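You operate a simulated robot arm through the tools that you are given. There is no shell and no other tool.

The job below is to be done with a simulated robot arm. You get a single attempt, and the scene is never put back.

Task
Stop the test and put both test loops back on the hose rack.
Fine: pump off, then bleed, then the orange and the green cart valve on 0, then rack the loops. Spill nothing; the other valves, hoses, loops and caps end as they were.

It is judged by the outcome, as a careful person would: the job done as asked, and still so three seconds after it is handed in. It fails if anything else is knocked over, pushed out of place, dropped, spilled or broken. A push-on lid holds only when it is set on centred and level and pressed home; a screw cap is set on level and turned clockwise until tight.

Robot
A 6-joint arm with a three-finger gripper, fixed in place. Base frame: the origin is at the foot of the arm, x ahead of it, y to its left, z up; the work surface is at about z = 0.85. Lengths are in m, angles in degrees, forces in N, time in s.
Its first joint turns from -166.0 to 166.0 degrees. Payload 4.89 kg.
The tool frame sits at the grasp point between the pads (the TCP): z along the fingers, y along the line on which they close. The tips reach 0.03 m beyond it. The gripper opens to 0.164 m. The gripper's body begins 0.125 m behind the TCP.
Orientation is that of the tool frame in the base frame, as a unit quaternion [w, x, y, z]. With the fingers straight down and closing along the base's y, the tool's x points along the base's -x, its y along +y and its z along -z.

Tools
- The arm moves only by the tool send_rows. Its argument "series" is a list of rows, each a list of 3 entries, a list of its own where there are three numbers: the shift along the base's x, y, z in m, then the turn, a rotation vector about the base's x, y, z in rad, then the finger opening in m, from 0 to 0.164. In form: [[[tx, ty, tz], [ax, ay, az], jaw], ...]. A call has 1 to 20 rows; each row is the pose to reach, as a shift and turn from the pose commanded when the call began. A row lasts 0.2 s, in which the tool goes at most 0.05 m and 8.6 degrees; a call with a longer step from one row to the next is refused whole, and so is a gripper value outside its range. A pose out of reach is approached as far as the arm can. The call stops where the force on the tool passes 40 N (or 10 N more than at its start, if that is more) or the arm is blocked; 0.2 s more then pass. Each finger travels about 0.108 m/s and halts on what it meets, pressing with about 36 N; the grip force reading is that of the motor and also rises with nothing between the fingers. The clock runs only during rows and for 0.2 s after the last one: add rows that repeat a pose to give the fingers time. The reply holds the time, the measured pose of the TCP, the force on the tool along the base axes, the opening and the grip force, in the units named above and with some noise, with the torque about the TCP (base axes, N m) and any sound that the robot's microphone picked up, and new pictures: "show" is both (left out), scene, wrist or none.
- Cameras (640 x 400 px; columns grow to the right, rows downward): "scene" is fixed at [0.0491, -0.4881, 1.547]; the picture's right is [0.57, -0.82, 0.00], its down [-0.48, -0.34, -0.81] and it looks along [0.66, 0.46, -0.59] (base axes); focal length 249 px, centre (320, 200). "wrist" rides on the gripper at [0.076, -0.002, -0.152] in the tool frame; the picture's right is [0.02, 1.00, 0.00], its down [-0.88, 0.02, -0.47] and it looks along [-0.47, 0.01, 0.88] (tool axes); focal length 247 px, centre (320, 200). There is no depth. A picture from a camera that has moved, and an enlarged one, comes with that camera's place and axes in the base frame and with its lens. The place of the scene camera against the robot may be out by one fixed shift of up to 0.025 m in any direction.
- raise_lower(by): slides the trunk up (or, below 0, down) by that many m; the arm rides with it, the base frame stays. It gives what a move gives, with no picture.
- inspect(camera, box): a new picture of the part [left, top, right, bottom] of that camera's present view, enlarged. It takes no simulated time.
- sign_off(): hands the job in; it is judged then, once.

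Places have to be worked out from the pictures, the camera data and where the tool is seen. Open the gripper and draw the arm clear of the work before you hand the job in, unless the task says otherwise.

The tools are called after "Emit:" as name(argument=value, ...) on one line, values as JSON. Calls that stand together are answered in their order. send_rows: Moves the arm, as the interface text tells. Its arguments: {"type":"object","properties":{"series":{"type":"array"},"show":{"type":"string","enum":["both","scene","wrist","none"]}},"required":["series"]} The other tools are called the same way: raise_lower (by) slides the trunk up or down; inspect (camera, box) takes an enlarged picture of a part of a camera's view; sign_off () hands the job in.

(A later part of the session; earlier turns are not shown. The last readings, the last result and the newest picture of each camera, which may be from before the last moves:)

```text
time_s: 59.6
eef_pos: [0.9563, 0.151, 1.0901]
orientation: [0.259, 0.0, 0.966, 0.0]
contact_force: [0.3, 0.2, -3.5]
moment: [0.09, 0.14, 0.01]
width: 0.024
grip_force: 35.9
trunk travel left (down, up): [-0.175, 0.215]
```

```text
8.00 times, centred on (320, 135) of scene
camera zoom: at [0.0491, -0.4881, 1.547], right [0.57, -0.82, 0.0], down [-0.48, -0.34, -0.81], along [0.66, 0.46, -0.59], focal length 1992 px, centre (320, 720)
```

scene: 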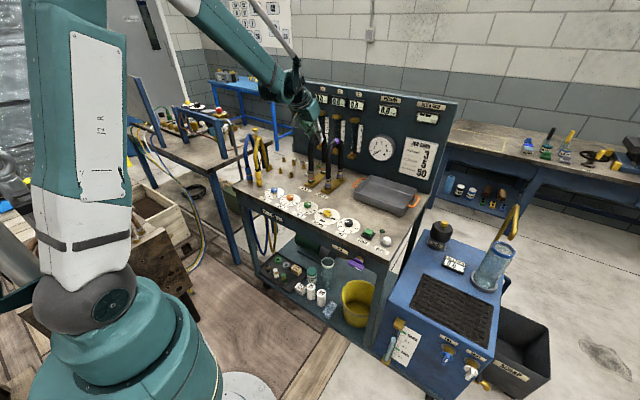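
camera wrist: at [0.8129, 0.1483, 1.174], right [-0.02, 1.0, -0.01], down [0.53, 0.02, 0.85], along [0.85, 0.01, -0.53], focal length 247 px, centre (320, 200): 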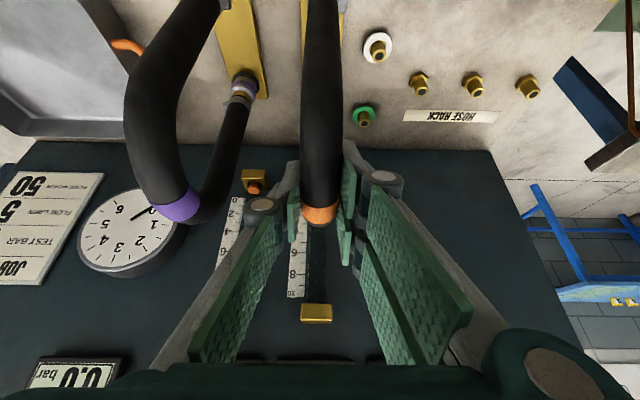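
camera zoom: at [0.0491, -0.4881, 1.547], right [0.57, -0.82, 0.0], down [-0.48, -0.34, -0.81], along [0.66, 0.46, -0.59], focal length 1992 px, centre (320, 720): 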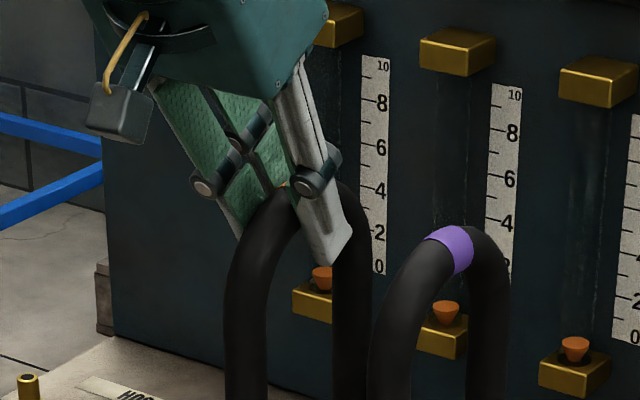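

The loop slides up freely (only ~3.5 N weight), still straight. I'll continue lifting straight up another 55 mm so that the couplings clear all the stubs.

Emit:
send_rows(series=[[[0, 0, 0.008], [0, 0, 0], 0.012], [[0, 0, 0.016], [0, 0, 0], 0.012], [[0, 0, 0.024], [0, 0, 0], 0.012], [[0, 0, 0.032], [0, 0, 0], 0.012], [[0, 0, 0.04], [0, 0, 0], 0.012], [[0, 0, 0.048], [0, 0, 0], 0.012], [[0, 0, 0.056], [0, 0, 0], 0.012], [[0, 0, 0.056], [0, 0, 0], 0.012]], show="both")

Emit:
inspect(camera="scene", box=[285, 140, 365, 190])

Emit:
inspect(camera="wrist", box=[220, 60, 420, 185])

```text
time_s: 61.4
eef_pos: [0.957, 0.1507, 1.1454]
orientation: [0.259, 0.0, 0.966, 0.001]
contact_force: [0.6, -0.1, -2.8]
moment: [0.02, 0.01, -0.01]
width: 0.0242
grip_force: 36.3
trunk travel left (down, up): [-0.175, 0.215]
camera wrist: at [0.8136, 0.1482, 1.2381], right [-0.02, 1.0, -0.01], down [0.53, 0.02, 0.85], along [0.85, 0.01, -0.53], focal length 247 px, centre (320, 200)
```

scene: 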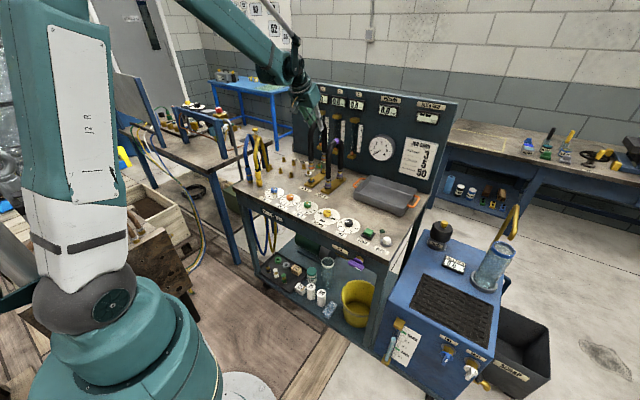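
wrist: 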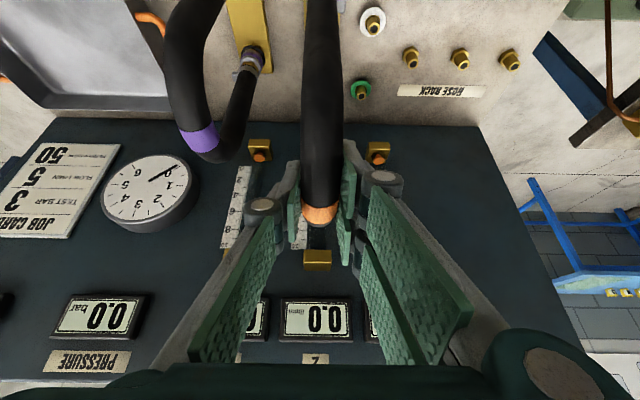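

```text
8.00 times, centred on (325, 165) of scene
camera zoom: at [0.0491, -0.4881, 1.547], right [0.57, -0.82, 0.0], down [-0.48, -0.34, -0.81], along [0.66, 0.46, -0.59], focal length 1992 px, centre (280, 480)
```

zoom: 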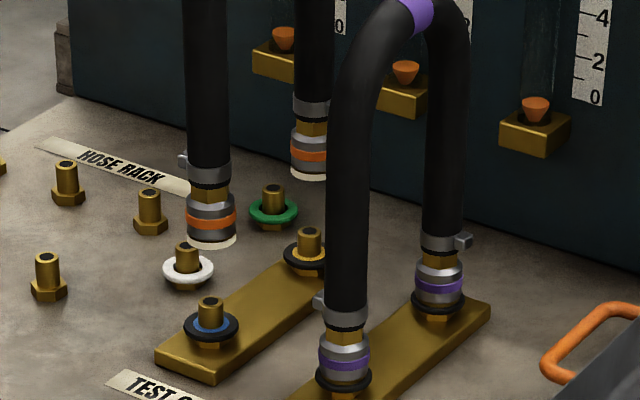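

```text
3.20 times, centred on (320, 122) of wrist
camera zoom: at [0.8136, 0.1482, 1.2381], right [-0.02, 1.0, -0.01], down [0.53, 0.02, 0.85], along [0.85, 0.01, -0.53], focal length 790 px, centre (320, 448)
```

zoom: 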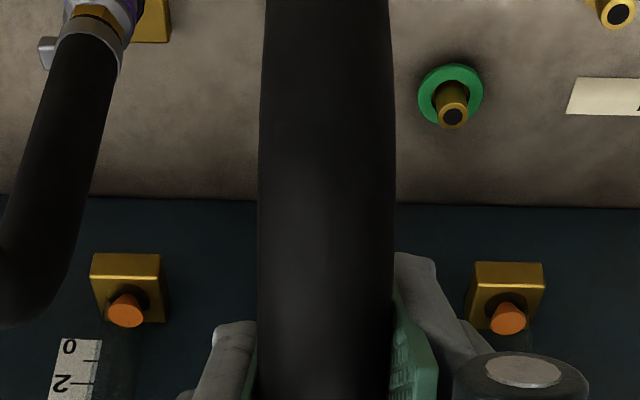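

The loop is free and hanging straight, couplings ~63 mm above their seats. I'll move it +0.2085 in y to above rack column 2, keeping height, then check alignment.

Emit:
send_rows(series=[[[0, 0.02, 0], [0, 0, 0], 0.012], [[0, 0.05, 0], [0, 0, 0], 0.012], [[0, 0.08, 0], [0, 0, 0], 0.012], [[0, 0.11, 0], [0, 0, 0], 0.012], [[0, 0.14, 0], [0, 0, 0], 0.012], [[0, 0.17, 0], [0, 0, 0], 0.012], [[0, 0.195, 0], [0, 0, 0], 0.012], [[0, 0.2085, 0], [0, 0, 0], 0.012], [[0, 0.2085, 0], [0, 0, 0], 0.012], [[0, 0.2085, 0], [0, 0, 0], 0.012]], show="both")

Emit:
inspect(camera="scene", box=[255, 140, 335, 190])

Emit:
inspect(camera="wrist", box=[240, 20, 400, 120])

Emit:
inspect(camera="wrist", box=[110, 0, 310, 125])

```text
time_s: 63.6
eef_pos: [0.9555, 0.36, 1.1445]
orientation: [0.259, 0.0, 0.966, -0.001]
contact_force: [0.2, 0.0, -3.8]
moment: [-0.01, -0.01, 0.0]
width: 0.0241
grip_force: 36.0
trunk travel left (down, up): [-0.175, 0.215]
camera wrist: at [0.8132, 0.3568, 1.2378], right [-0.02, 1.0, -0.01], down [0.53, 0.02, 0.85], along [0.85, 0.01, -0.53], focal length 247 px, centre (320, 200)
```

scene: 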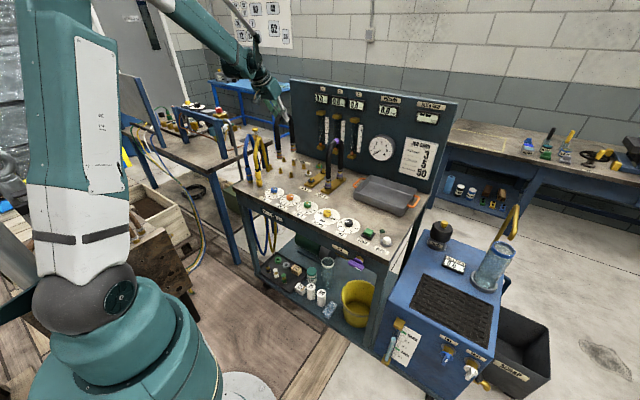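
wrist: 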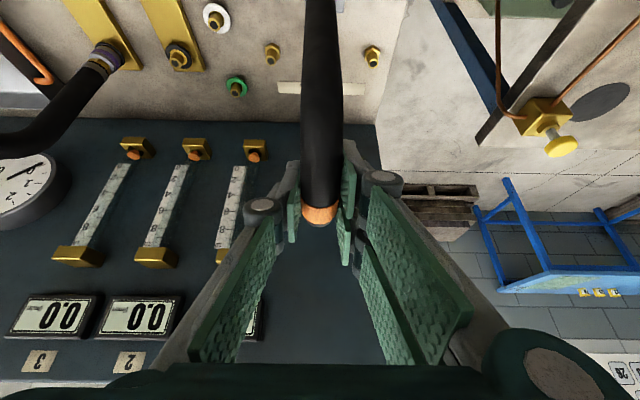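

```text
8.00 times, centred on (295, 165) of scene
camera zoom: at [0.0491, -0.4881, 1.547], right [0.57, -0.82, 0.0], down [-0.48, -0.34, -0.81], along [0.66, 0.46, -0.59], focal length 1992 px, centre (520, 480)
```

zoom: 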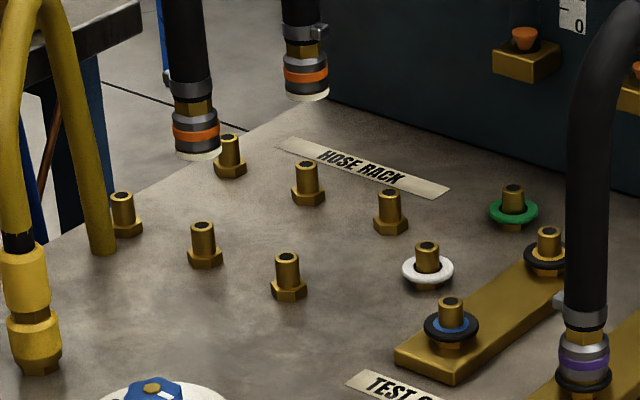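

```text
4.00 times, centred on (320, 70) of wrist
camera zoom: at [0.8132, 0.3568, 1.2378], right [-0.02, 1.0, -0.01], down [0.53, 0.02, 0.85], along [0.85, 0.01, -0.53], focal length 988 px, centre (320, 720)
```

zoom: 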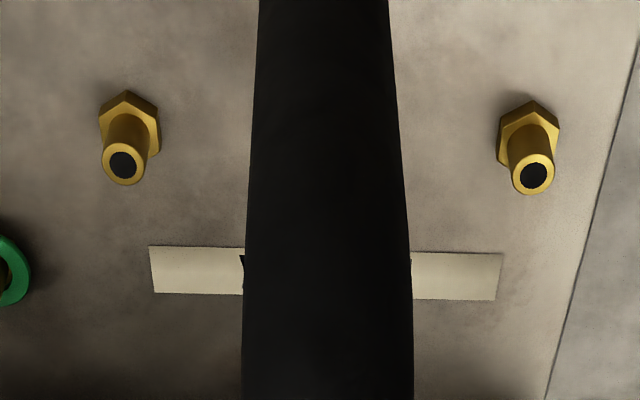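

```text
3.20 times, centred on (210, 62) of wrist
camera zoom: at [0.8132, 0.3568, 1.2378], right [-0.02, 1.0, -0.01], down [0.53, 0.02, 0.85], along [0.85, 0.01, -0.53], focal length 790 px, centre (672, 640)
```

zoom: 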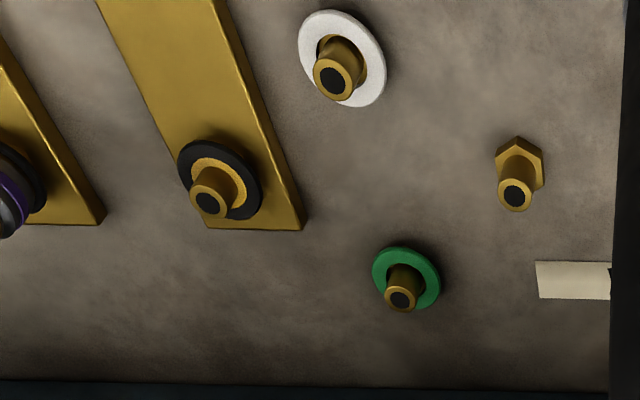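

The wrist view puts stub B2 within ~0.7 mm of the loop plane. I'll add +0.5 mm in y, lower 43 mm to just above the stub tops, and check alignment in the scene view.

Emit:
send_rows(series=[[[0, 0.0005, -0.01], [0, 0, 0], 0.012], [[0, 0.0005, -0.022], [0, 0, 0], 0.012], [[0, 0.0005, -0.033], [0, 0, 0], 0.012], [[0, 0.0005, -0.041], [0, 0, 0], 0.012], [[0, 0.0005, -0.041], [0, 0, 0], 0.012]], show="both")

Emit:
inspect(camera="scene", box=[264, 145, 312, 175])

Emit:
inspect(camera="wrist", box=[220, 20, 420, 145])

```text
time_s: 64.8
eef_pos: [0.9566, 0.3601, 1.1045]
orientation: [0.259, 0.0, 0.966, 0.0]
contact_force: [0.3, -0.2, -3.5]
moment: [0.0, -0.01, 0.01]
width: 0.024
grip_force: 36.6
trunk travel left (down, up): [-0.175, 0.215]
camera wrist: at [0.8133, 0.3571, 1.1967], right [-0.02, 1.0, -0.01], down [0.53, 0.02, 0.85], along [0.85, 0.01, -0.53], focal length 247 px, centre (320, 200)
```

scene: 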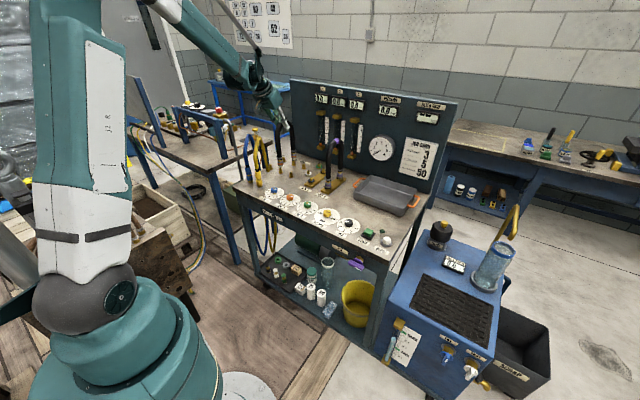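
wrist: 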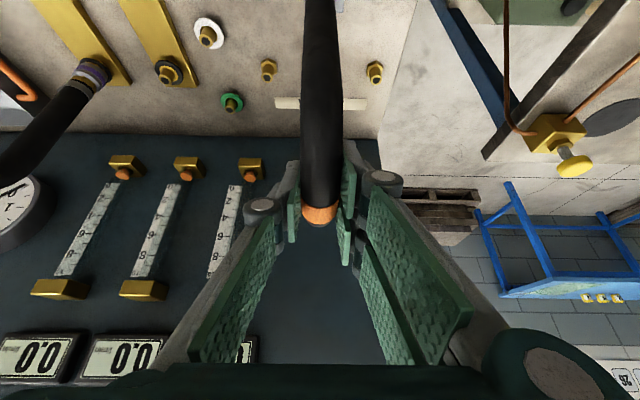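

```text
13.33 times, centred on (288, 160) of scene
camera zoom: at [0.0491, -0.4881, 1.547], right [0.57, -0.82, 0.0], down [-0.48, -0.34, -0.81], along [0.66, 0.46, -0.59], focal length 3320 px, centre (747, 733)
```

zoom: 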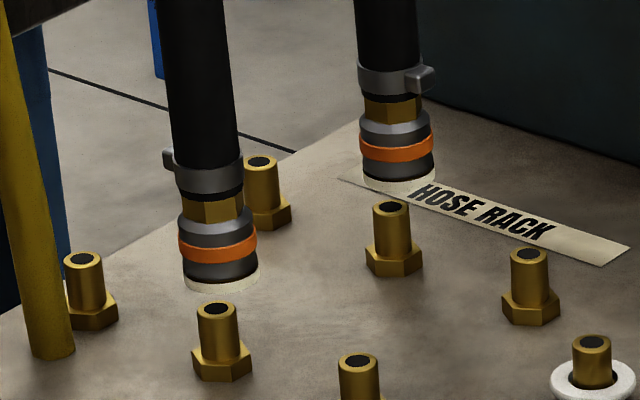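

```text
3.20 times, centred on (320, 82) of wrist
camera zoom: at [0.8133, 0.3571, 1.1967], right [-0.02, 1.0, -0.01], down [0.53, 0.02, 0.85], along [0.85, 0.01, -0.53], focal length 790 px, centre (320, 576)
```

zoom: 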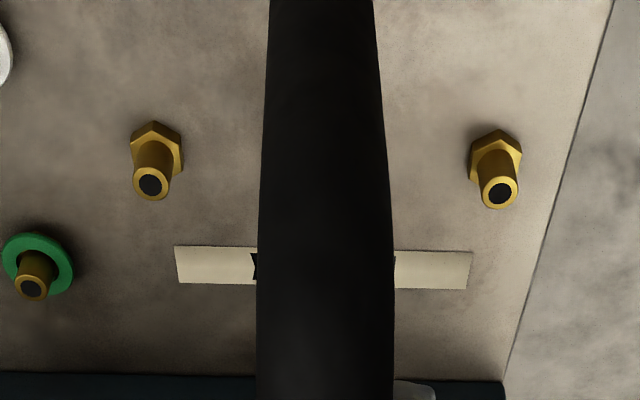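

The scene view suggests a few millimetres of sideways offset, so I'll zoom in further on each coupling/stub pair to measure it precisely.

Emit:
inspect(camera="scene", box=[268, 157, 292, 172])

Emit:
inspect(camera="scene", box=[282, 150, 306, 165])

Emit:
inspect(camera="scene", box=[262, 100, 310, 130])

```text
16.00 times, centred on (280, 164) of scene
camera zoom: at [0.0491, -0.4881, 1.547], right [0.57, -0.82, 0.0], down [-0.48, -0.34, -0.81], along [0.66, 0.46, -0.59], focal length 3984 px, centre (960, 768)
```

zoom: 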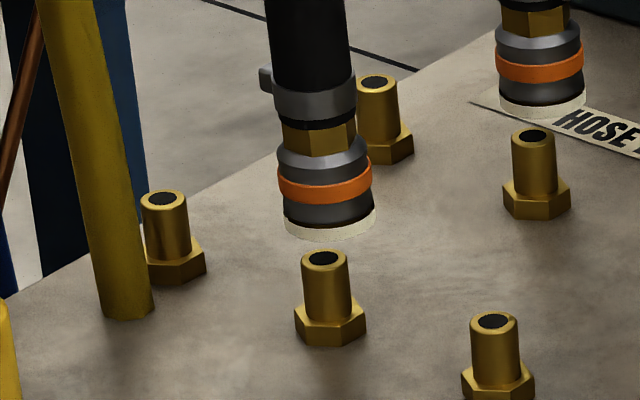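

```text
16.00 times, centred on (294, 158) of scene
camera zoom: at [0.0491, -0.4881, 1.547], right [0.57, -0.82, 0.0], down [-0.48, -0.34, -0.81], along [0.66, 0.46, -0.59], focal length 3984 px, centre (736, 880)
```

zoom: 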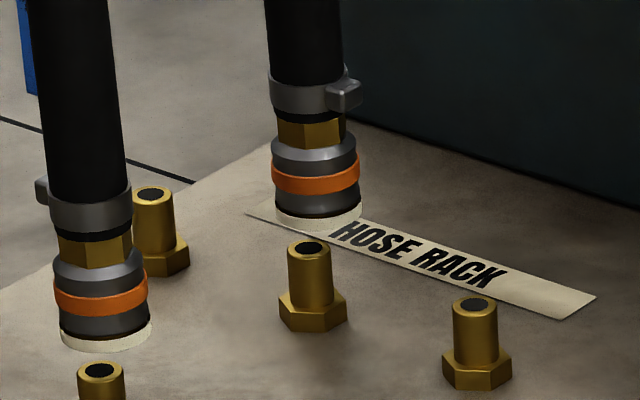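

```text
13.33 times, centred on (286, 115) of scene
camera zoom: at [0.0491, -0.4881, 1.547], right [0.57, -0.82, 0.0], down [-0.48, -0.34, -0.81], along [0.66, 0.46, -0.59], focal length 3320 px, centre (773, 1333)
```

zoom: 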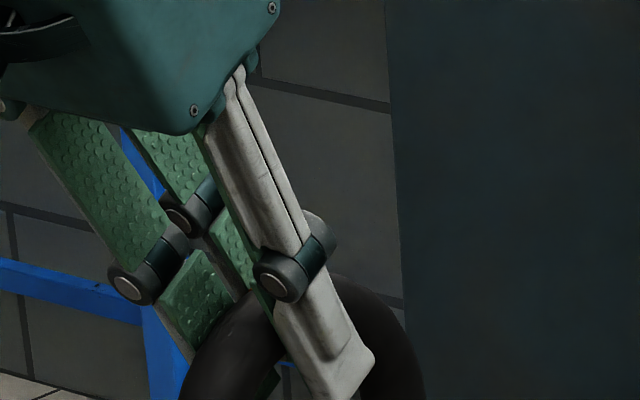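

Measurements from both cameras indicate the loop is leaning by about 0.6° (its bottom ≈2–3 mm toward -y) and about 2 mm too far in +x. I'll correct with a 0.010 rad roll about x plus small shifts, then re-measure.

Emit:
send_rows(series=[[[-0.001, 0.0005, 0], [0.005, 0, 0], 0.012], [[-0.002, 0.001, 0], [0.01, 0, 0], 0.012], [[-0.002, 0.001, 0], [0.01, 0, 0], 0.012]], show="wrist")

Emit:
inspect(camera="scene", box=[268, 157, 292, 172])

Emit:
inspect(camera="scene", box=[282, 150, 306, 165])

Emit:
inspect(camera="wrist", box=[220, 0, 420, 125])

```text
time_s: 65.6
eef_pos: [0.9537, 0.3608, 1.1038]
orientation: [0.258, 0.001, 0.966, 0.004]
contact_force: [-0.2, -0.4, -3.4]
moment: [0.01, -0.01, 0.03]
width: 0.0241
grip_force: 35.7
trunk travel left (down, up): [-0.175, 0.215]
camera wrist: at [0.8111, 0.357, 1.1967], right [-0.02, 1.0, 0.0], down [0.53, 0.01, 0.85], along [0.85, 0.02, -0.53], focal length 247 px, centre (320, 200)
```

wrist: 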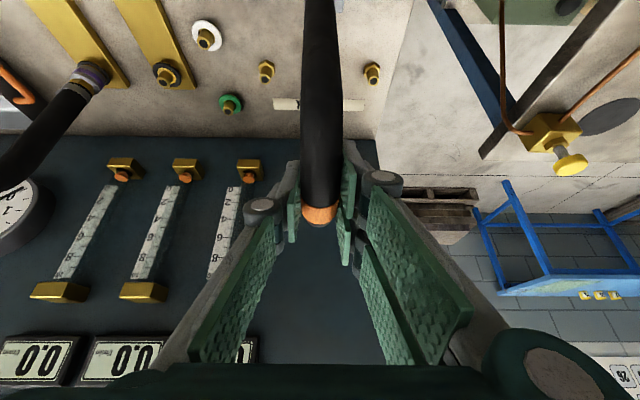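

```text
16.00 times, centred on (280, 164) of scene
camera zoom: at [0.0491, -0.4881, 1.547], right [0.57, -0.82, 0.0], down [-0.48, -0.34, -0.81], along [0.66, 0.46, -0.59], focal length 3984 px, centre (960, 768)
```

zoom: 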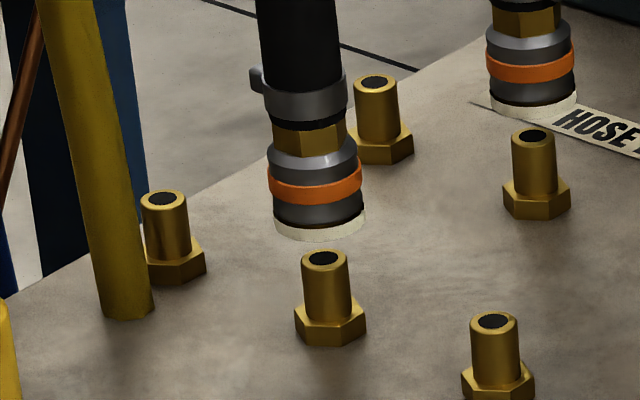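

```text
16.00 times, centred on (294, 158) of scene
camera zoom: at [0.0491, -0.4881, 1.547], right [0.57, -0.82, 0.0], down [-0.48, -0.34, -0.81], along [0.66, 0.46, -0.59], focal length 3984 px, centre (736, 880)
```

zoom: 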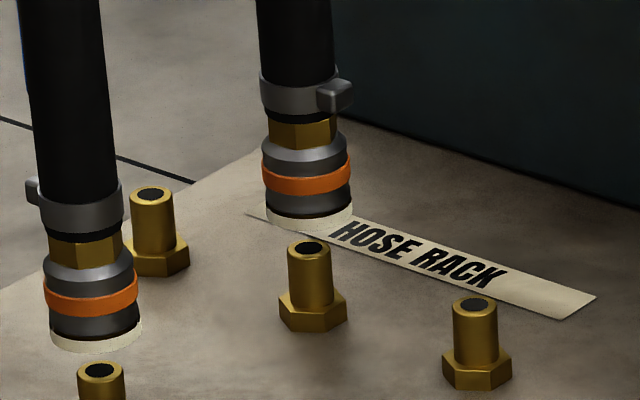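

```text
3.20 times, centred on (320, 62) of wrist
camera zoom: at [0.8111, 0.357, 1.1967], right [-0.02, 1.0, 0.0], down [0.53, 0.01, 0.85], along [0.85, 0.02, -0.53], focal length 790 px, centre (320, 640)
```

zoom: 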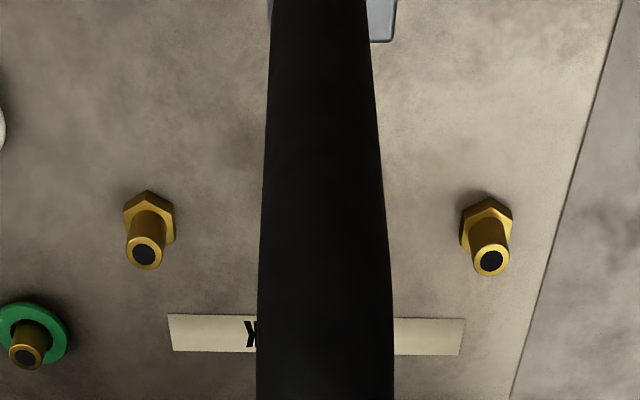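

After the correction the near pair aligns within ~0.2 mm, the far within ~1 mm, and the wrist view puts the loop bottom at y≈0.3592 vs stub 0.3596. I'll now lower slowly onto the stubs, watching force.

Emit:
send_rows(series=[[[0, 0.0002, -0.004], [0, 0, 0], 0.012], [[0, 0.0002, -0.008], [0, 0, 0], 0.012], [[0, 0.0002, -0.012], [0, 0, 0], 0.012], [[0, 0.0002, -0.015], [0, 0, 0], 0.012], [[0, 0.0002, -0.018], [0, 0, 0], 0.012]], show="scene")

Emit:
inspect(camera="scene", box=[268, 157, 292, 172])

Emit:
inspect(camera="scene", box=[282, 150, 306, 165])

```text
time_s: 66.8
eef_pos: [0.9536, 0.3605, 1.0877]
orientation: [0.26, 0.002, 0.966, 0.004]
contact_force: [-2.1, 1.1, 22.0]
moment: [0.23, -1.22, 0.03]
width: 0.0237
grip_force: 36.0
trunk travel left (down, up): [-0.175, 0.215]
```

scene: 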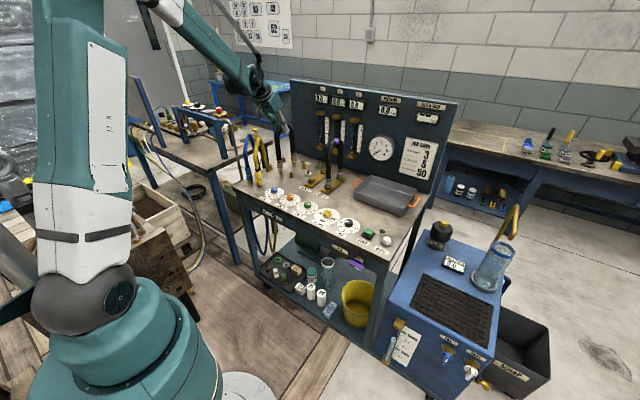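

```text
16.00 times, centred on (280, 164) of scene
camera zoom: at [0.0491, -0.4881, 1.547], right [0.57, -0.82, 0.0], down [-0.48, -0.34, -0.81], along [0.66, 0.46, -0.59], focal length 3984 px, centre (960, 768)
```

zoom: 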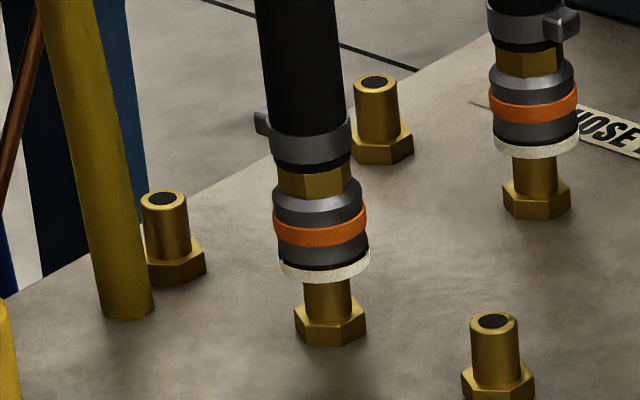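

```text
16.00 times, centred on (294, 158) of scene
camera zoom: at [0.0491, -0.4881, 1.547], right [0.57, -0.82, 0.0], down [-0.48, -0.34, -0.81], along [0.66, 0.46, -0.59], focal length 3984 px, centre (736, 880)
```

zoom: 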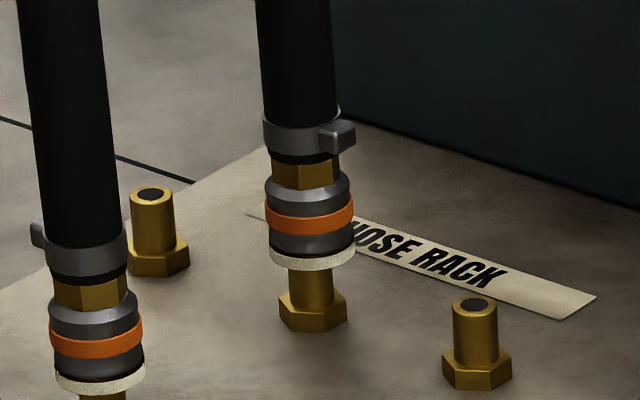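

The far coupling is touching its stub rim (22 N, moment shows force at the far leg) while the near one is free; the far end is ≈1.4 mm off, indicating a slight yaw. I'll lift 5 mm, yaw +0.012 rad and shift a millimetre, then re-measure.

Emit:
send_rows(series=[[[0, 0, 0.003], [0, 0, 0], 0.012], [[0, 0, 0.006], [0, 0, 0], 0.012], [[-0.0003, 0.0008, 0.006], [0, 0, 0.012], 0.012], [[-0.0003, 0.0008, 0.006], [0, 0, 0.012], 0.012]], show="wrist")

Emit:
inspect(camera="scene", box=[268, 157, 292, 172])

Emit:
inspect(camera="scene", box=[282, 150, 306, 165])

Emit:
inspect(camera="wrist", box=[220, 0, 420, 125])

```text
time_s: 67.8
eef_pos: [0.953, 0.3611, 1.0926]
orientation: [0.259, -0.005, 0.966, 0.006]
contact_force: [-1.2, -0.8, -2.4]
moment: [0.0, 0.01, 0.02]
width: 0.0238
grip_force: 36.2
trunk travel left (down, up): [-0.175, 0.215]
camera wrist: at [0.8106, 0.3564, 1.1849], right [-0.03, 1.0, 0.0], down [0.53, 0.02, 0.85], along [0.85, 0.03, -0.53], focal length 247 px, centre (320, 200)
```

wrist: 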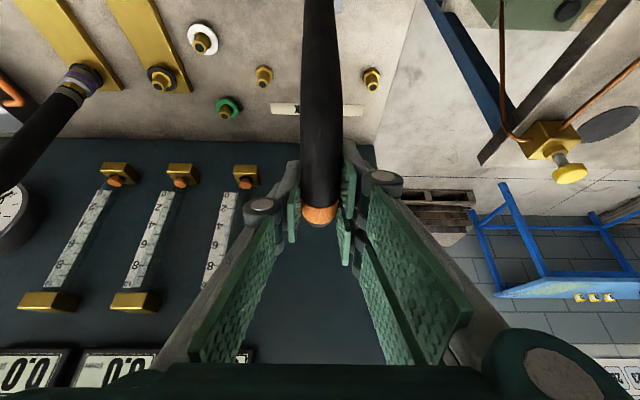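

```text
16.00 times, centred on (280, 164) of scene
camera zoom: at [0.0491, -0.4881, 1.547], right [0.57, -0.82, 0.0], down [-0.48, -0.34, -0.81], along [0.66, 0.46, -0.59], focal length 3984 px, centre (960, 768)
```

zoom: 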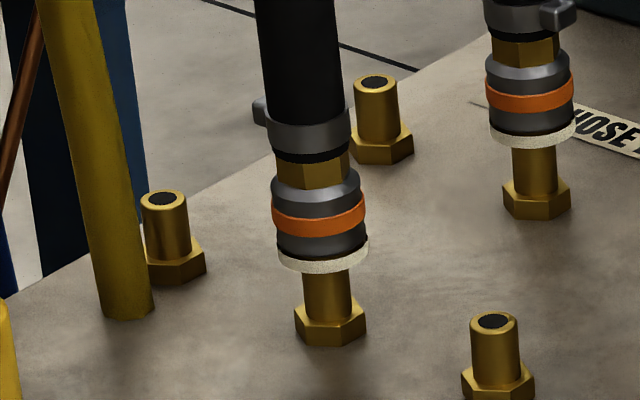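

```text
16.00 times, centred on (294, 158) of scene
camera zoom: at [0.0491, -0.4881, 1.547], right [0.57, -0.82, 0.0], down [-0.48, -0.34, -0.81], along [0.66, 0.46, -0.59], focal length 3984 px, centre (736, 880)
```

zoom: 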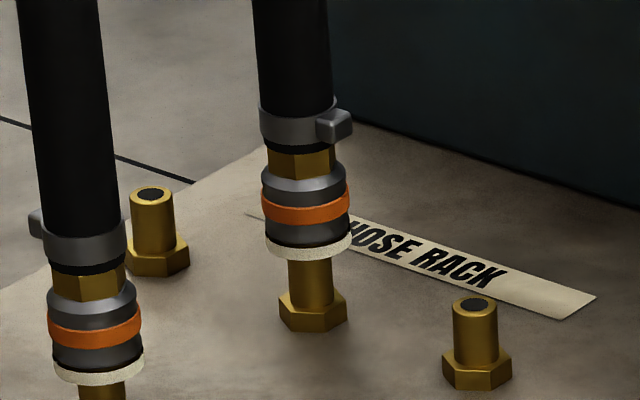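

```text
3.20 times, centred on (320, 62) of wrist
camera zoom: at [0.8106, 0.3564, 1.1849], right [-0.03, 1.0, 0.0], down [0.53, 0.02, 0.85], along [0.85, 0.03, -0.53], focal length 790 px, centre (320, 640)
```

zoom: 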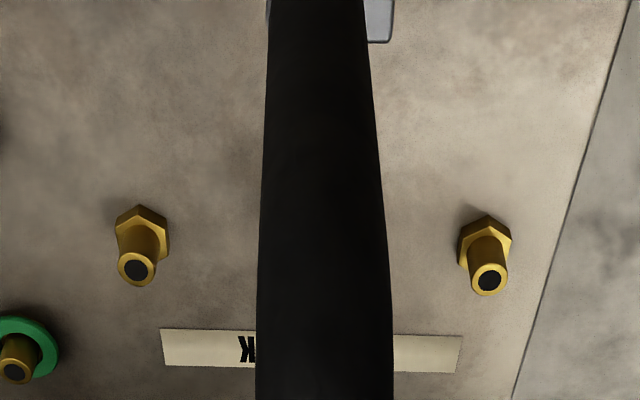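

Both pairs now look aligned within ~0.4 mm laterally. I'll lower again gently.

Emit:
send_rows(series=[[[0, 0, -0.003], [0, 0, 0], 0.012], [[0, 0, -0.005], [0, 0, 0], 0.012], [[0, 0, -0.007], [0, 0, 0], 0.012], [[0, 0, -0.0085], [0, 0, 0], 0.012]], show="none")

Emit:
inspect(camera="scene", box=[268, 157, 292, 172])

Emit:
inspect(camera="scene", box=[282, 150, 306, 165])

```text
time_s: 68.8
eef_pos: [0.9528, 0.3624, 1.0846]
orientation: [0.258, -0.005, 0.966, 0.007]
contact_force: [3.8, 3.3, 7.6]
moment: [0.64, -0.48, -0.14]
width: 0.0239
grip_force: 35.8
trunk travel left (down, up): [-0.175, 0.215]
```

```text
16.00 times, centred on (280, 164) of scene
camera zoom: at [0.0491, -0.4881, 1.547], right [0.57, -0.82, 0.0], down [-0.48, -0.34, -0.81], along [0.66, 0.46, -0.59], focal length 3984 px, centre (960, 768)
```

zoom: 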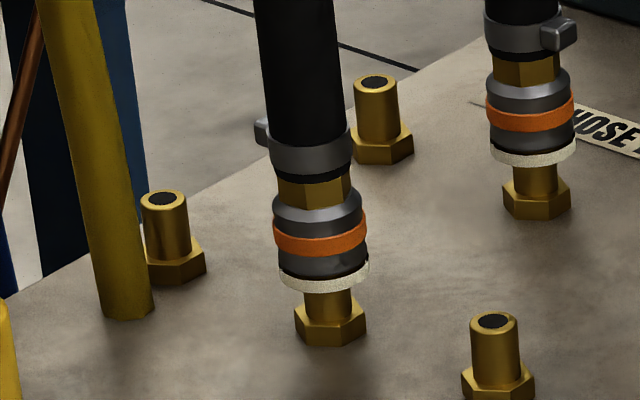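

```text
16.00 times, centred on (294, 158) of scene
camera zoom: at [0.0491, -0.4881, 1.547], right [0.57, -0.82, 0.0], down [-0.48, -0.34, -0.81], along [0.66, 0.46, -0.59], focal length 3984 px, centre (736, 880)
```

zoom: 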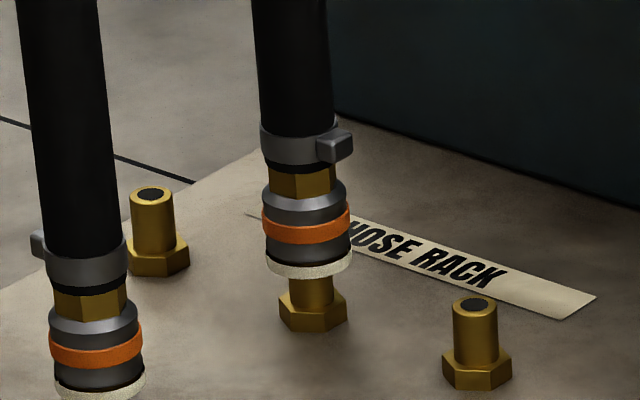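

Both couplings are now over their stubs by ~3 mm with light side load (≈5 N toward +x,+y). I'll shift 0.4 mm that way and continue lowering.

Emit:
send_rows(series=[[[0.0004, 0.0004, 0.0], [0, 0, 0], 0.012], [[0.0004, 0.0004, -0.002], [0, 0, 0], 0.012], [[0.0004, 0.0004, -0.004], [0, 0, 0], 0.012], [[0.0004, 0.0004, -0.006], [0, 0, 0], 0.012], [[0.0004, 0.0004, -0.008], [0, 0, 0], 0.012]], show="none")

Emit:
inspect(camera="scene", box=[268, 157, 292, 172])

Emit:
inspect(camera="scene", box=[282, 150, 306, 165])

```text
time_s: 70.0
eef_pos: [0.9538, 0.3616, 1.0755]
orientation: [0.259, -0.004, 0.966, 0.005]
contact_force: [0.7, 0.1, -4.0]
moment: [0.11, -0.21, 0.02]
width: 0.0239
grip_force: 36.0
trunk travel left (down, up): [-0.175, 0.215]
```

```text
16.00 times, centred on (280, 164) of scene
camera zoom: at [0.0491, -0.4881, 1.547], right [0.57, -0.82, 0.0], down [-0.48, -0.34, -0.81], along [0.66, 0.46, -0.59], focal length 3984 px, centre (960, 768)
```

zoom: 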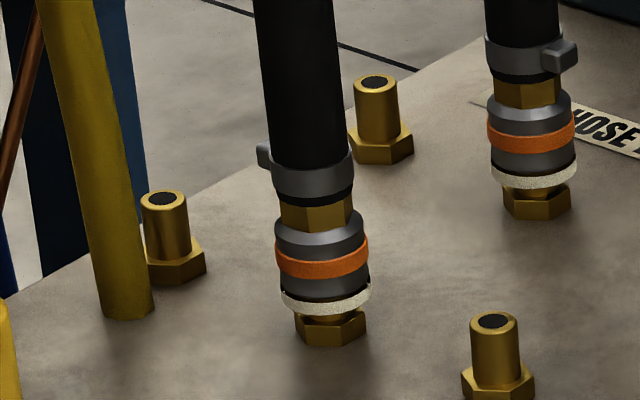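

```text
16.00 times, centred on (294, 158) of scene
camera zoom: at [0.0491, -0.4881, 1.547], right [0.57, -0.82, 0.0], down [-0.48, -0.34, -0.81], along [0.66, 0.46, -0.59], focal length 3984 px, centre (736, 880)
```

zoom: 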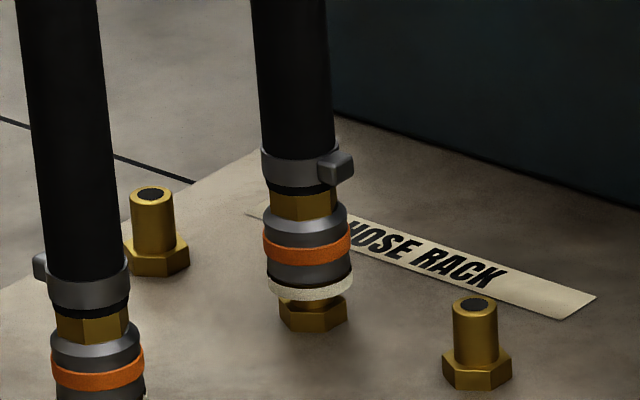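

Now only the loop's weight is felt, so it's sliding down cleanly. Continuing to lower until it seats.

Emit:
send_rows(series=[[[0, 0, -0.002], [0, 0, 0], 0.012], [[0, 0, -0.004], [0, 0, 0], 0.012], [[0, 0, -0.006], [0, 0, 0], 0.012], [[0, 0, -0.008], [0, 0, 0], 0.012]], show="none")

Emit:
inspect(camera="scene", box=[268, 157, 292, 172])

Emit:
inspect(camera="scene", box=[282, 150, 306, 165])

```text
time_s: 71.0
eef_pos: [0.9546, 0.3606, 1.0701]
orientation: [0.259, -0.006, 0.966, 0.007]
contact_force: [16.6, -6.7, 21.8]
moment: [0.2, 0.23, -0.21]
width: 0.0236
grip_force: 35.5
trunk travel left (down, up): [-0.175, 0.215]
```

```text
16.00 times, centred on (280, 164) of scene
camera zoom: at [0.0491, -0.4881, 1.547], right [0.57, -0.82, 0.0], down [-0.48, -0.34, -0.81], along [0.66, 0.46, -0.59], focal length 3984 px, centre (960, 768)
```

zoom: 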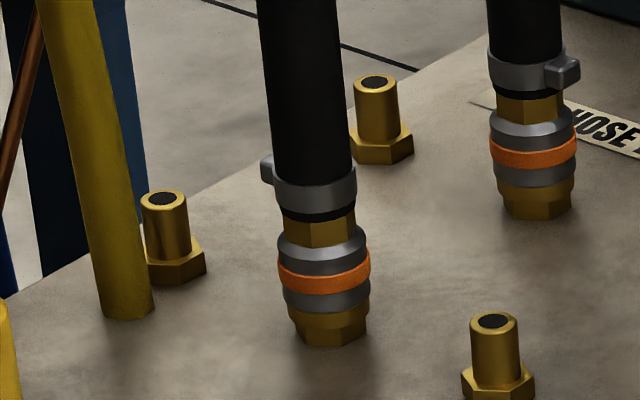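

```text
16.00 times, centred on (294, 158) of scene
camera zoom: at [0.0491, -0.4881, 1.547], right [0.57, -0.82, 0.0], down [-0.48, -0.34, -0.81], along [0.66, 0.46, -0.59], focal length 3984 px, centre (736, 880)
```

zoom: 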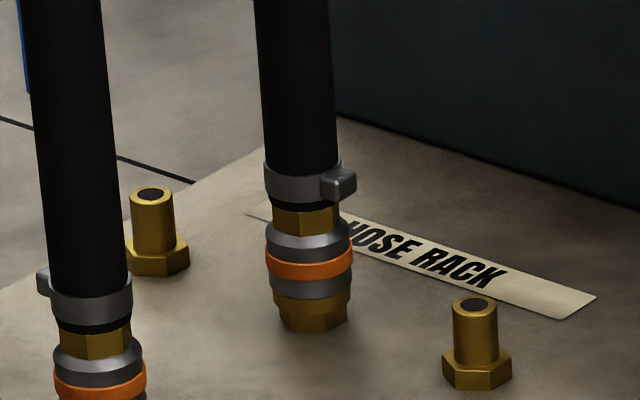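

Both couplings have snapped home (white bands gone, force rising on the tool). I'll open the gripper and back straight up, then check that the loop stays.

Emit:
send_rows(series=[[[0.0003, 0, 0.0005], [0, 0, 0], 0.012], [[0.0003, 0, 0.0005], [0, 0, 0], 0.03], [[0.0003, 0, 0.0005], [0, 0, 0], 0.05], [[0.0003, 0, 0.0005], [0, 0, 0], 0.05], [[0.0003, 0, 0.02], [0, 0, 0], 0.05], [[0.0003, 0, 0.05], [0, 0, 0], 0.05], [[0.0003, 0, 0.085], [0, 0, 0], 0.05], [[0.0003, 0, 0.12], [0, 0, 0], 0.05], [[0.0003, 0, 0.12], [0, 0, 0], 0.05]], show="both")

Emit:
inspect(camera="scene", box=[255, 120, 335, 170])

Emit:
inspect(camera="wrist", box=[220, 0, 420, 125])

```text
time_s: 73.0
eef_pos: [0.9537, 0.3615, 1.1887]
orientation: [0.258, -0.004, 0.966, 0.005]
contact_force: [-0.5, -0.2, 1.6]
moment: [0.02, -0.02, 0.05]
width: 0.05
grip_force: 0.1
trunk travel left (down, up): [-0.175, 0.215]
camera wrist: at [0.8104, 0.3564, 1.2814], right [-0.03, 1.0, 0.0], down [0.53, 0.02, 0.85], along [0.85, 0.03, -0.53], focal length 247 px, centre (320, 200)
```

scene: 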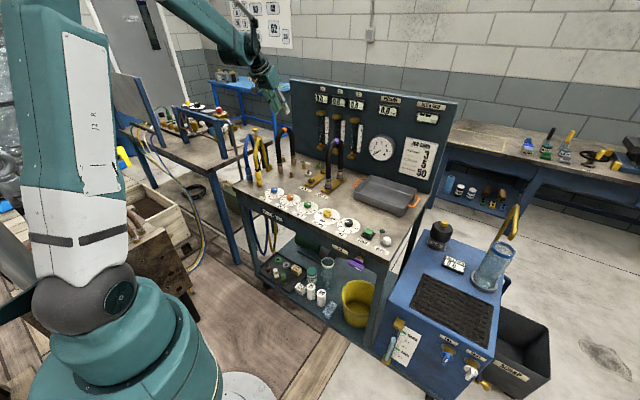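
wrist: 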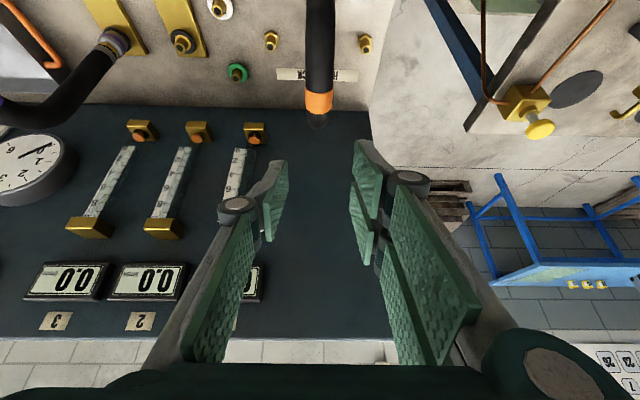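

```text
8.00 times, centred on (295, 145) of scene
camera zoom: at [0.0491, -0.4881, 1.547], right [0.57, -0.82, 0.0], down [-0.48, -0.34, -0.81], along [0.66, 0.46, -0.59], focal length 1992 px, centre (520, 640)
```

zoom: 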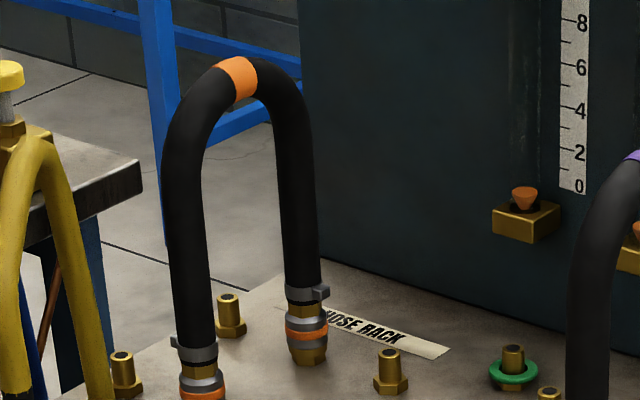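

```text
3.20 times, centred on (320, 62) of wrist
camera zoom: at [0.8104, 0.3564, 1.2814], right [-0.03, 1.0, 0.0], down [0.53, 0.02, 0.85], along [0.85, 0.03, -0.53], focal length 790 px, centre (320, 640)
```

zoom: 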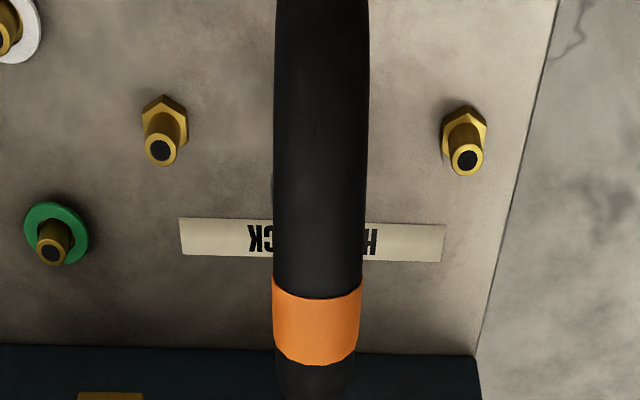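

Orange loop is racked upright on column 2. Now I'll level the tool orientation again and move to above the purple loop (y≈0.05).

Emit:
send_rows(series=[[[0, -0.02, 0.01], [-0.005, 0, -0.006], 0.06], [[0.0006, -0.06, 0.01], [-0.01, 0, -0.012], 0.06], [[0.001, -0.105, 0.01], [-0.01, 0, -0.012], 0.06], [[0.0016, -0.15, 0.01], [-0.01, 0, -0.012], 0.06], [[0.0016, -0.195, 0.01], [-0.01, 0, -0.012], 0.06], [[0.0016, -0.24, 0.01], [-0.01, 0, -0.012], 0.06], [[0.0016, -0.285, 0.01], [-0.01, 0, -0.012], 0.06], [[0.0016, -0.3114, 0.0], [-0.01, 0, -0.012], 0.06], [[0.0016, -0.3114, -0.0325], [-0.01, 0, -0.012], 0.06], [[0.0016, -0.3114, -0.0325], [-0.01, 0, -0.012], 0.06]], show="both")

Emit:
inspect(camera="wrist", box=[240, 60, 400, 160])

Emit:
inspect(camera="scene", box=[280, 100, 376, 160])

```text
time_s: 75.2
eef_pos: [0.9552, 0.05, 1.1547]
orientation: [0.258, -0.001, 0.966, 0.0]
contact_force: [0.2, 0.7, -0.6]
moment: [0.03, 0.02, 0.01]
width: 0.06
grip_force: 0.0
trunk travel left (down, up): [-0.175, 0.215]
camera wrist: at [0.8131, 0.0479, 1.2468], right [-0.02, 1.0, -0.01], down [0.53, 0.02, 0.85], along [0.85, 0.01, -0.53], focal length 247 px, centre (320, 200)
```

scene: 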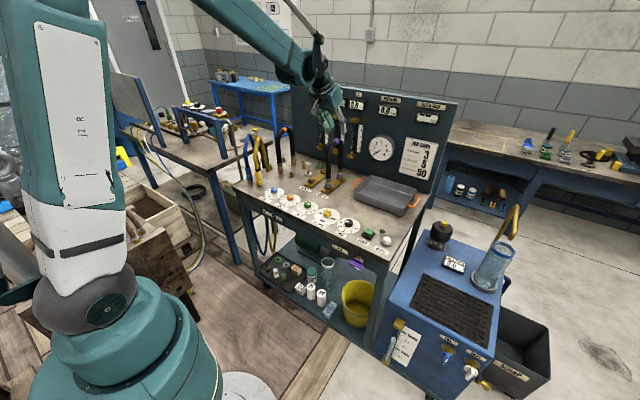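
wrist: 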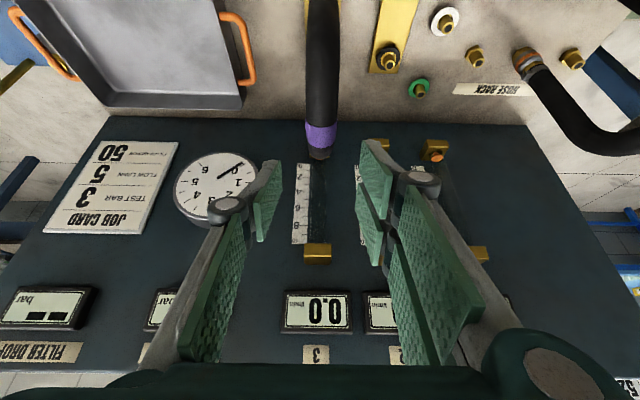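

```text
4.00 times, centred on (320, 110) of wrist
camera zoom: at [0.8131, 0.0479, 1.2468], right [-0.02, 1.0, -0.01], down [0.53, 0.02, 0.85], along [0.85, 0.01, -0.53], focal length 988 px, centre (320, 560)
```

zoom: 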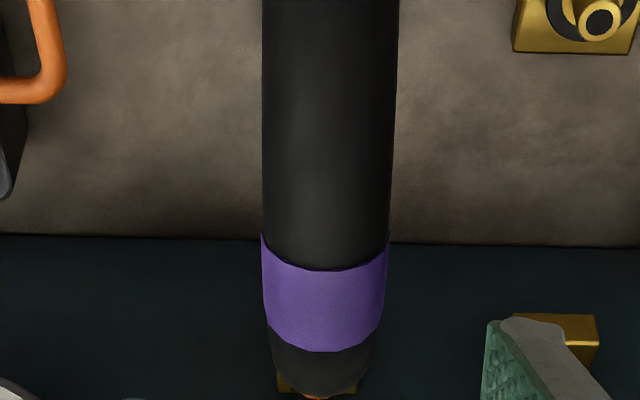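

```text
6.67 times, centred on (328, 130) of scene
camera zoom: at [0.0491, -0.4881, 1.547], right [0.57, -0.82, 0.0], down [-0.48, -0.34, -0.81], along [0.66, 0.46, -0.59], focal length 1660 px, centre (267, 667)
```

zoom: 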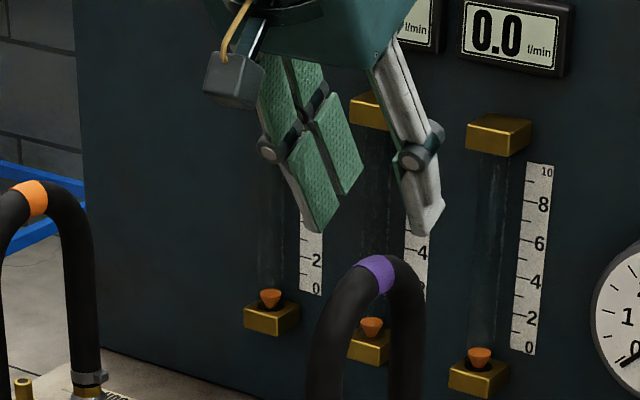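

Purple loop sits at y≈0.051, centred. I'll lower over its arch, and close.

Emit:
send_rows(series=[[[0, 0.0003, -0.025], [0, 0, 0], 0.06], [[0, 0.0003, -0.05], [0, 0, 0], 0.06], [[0, 0.0003, -0.065], [0, 0, 0], 0.06], [[0, 0.0003, -0.074], [0, 0, 0], 0.06], [[0, 0.0003, -0.074], [0, 0, 0], 0.06]], show="both")

Emit:
inspect(camera="scene", box=[290, 105, 370, 155])

Emit:
inspect(camera="wrist", box=[220, 0, 420, 125])

```text
time_s: 76.4
eef_pos: [0.9556, 0.0513, 1.0815]
orientation: [0.258, 0.0, 0.966, 0.0]
contact_force: [0.0, -1.0, -0.2]
moment: [0.0, -0.01, 0.02]
width: 0.0599
grip_force: 0.0
trunk travel left (down, up): [-0.175, 0.215]
camera wrist: at [0.813, 0.0486, 1.1739], right [-0.02, 1.0, -0.01], down [0.53, 0.02, 0.85], along [0.85, 0.01, -0.53], focal length 247 px, centre (320, 200)
```

scene: 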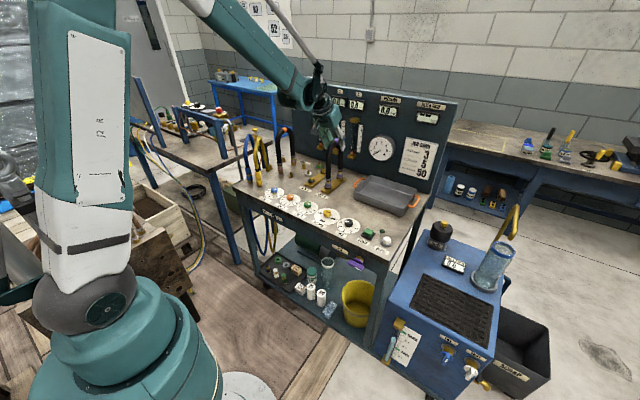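
wrist: 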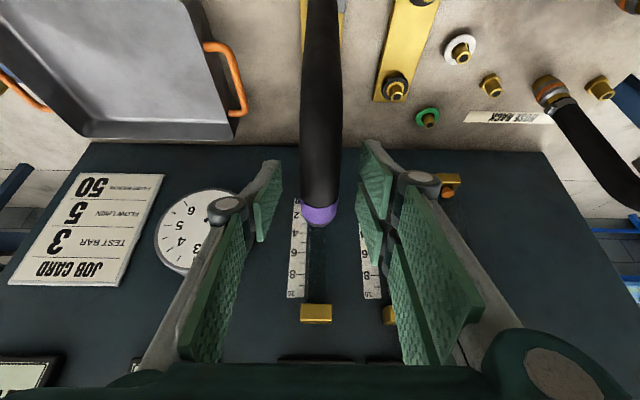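

```text
8.00 times, centred on (330, 130) of scene
camera zoom: at [0.0491, -0.4881, 1.547], right [0.57, -0.82, 0.0], down [-0.48, -0.34, -0.81], along [0.66, 0.46, -0.59], focal length 1992 px, centre (240, 760)
```

zoom: 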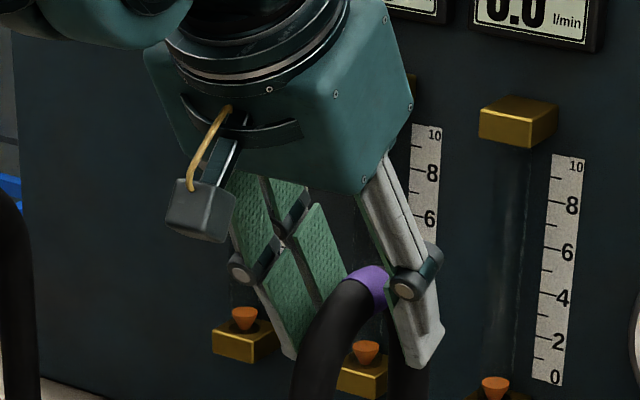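

```text
3.20 times, centred on (320, 62) of wrist
camera zoom: at [0.813, 0.0486, 1.1739], right [-0.02, 1.0, -0.01], down [0.53, 0.02, 0.85], along [0.85, 0.01, -0.53], focal length 790 px, centre (320, 640)
```

zoom: 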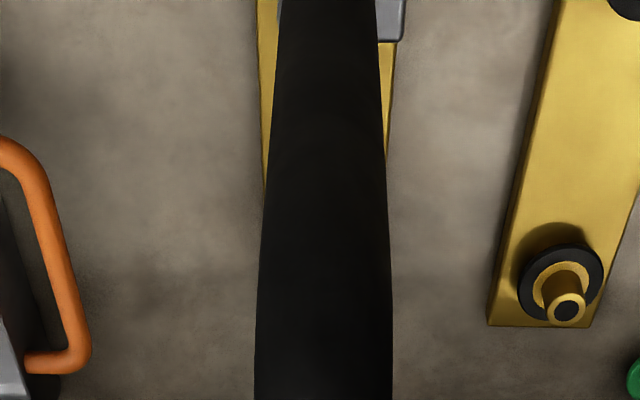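

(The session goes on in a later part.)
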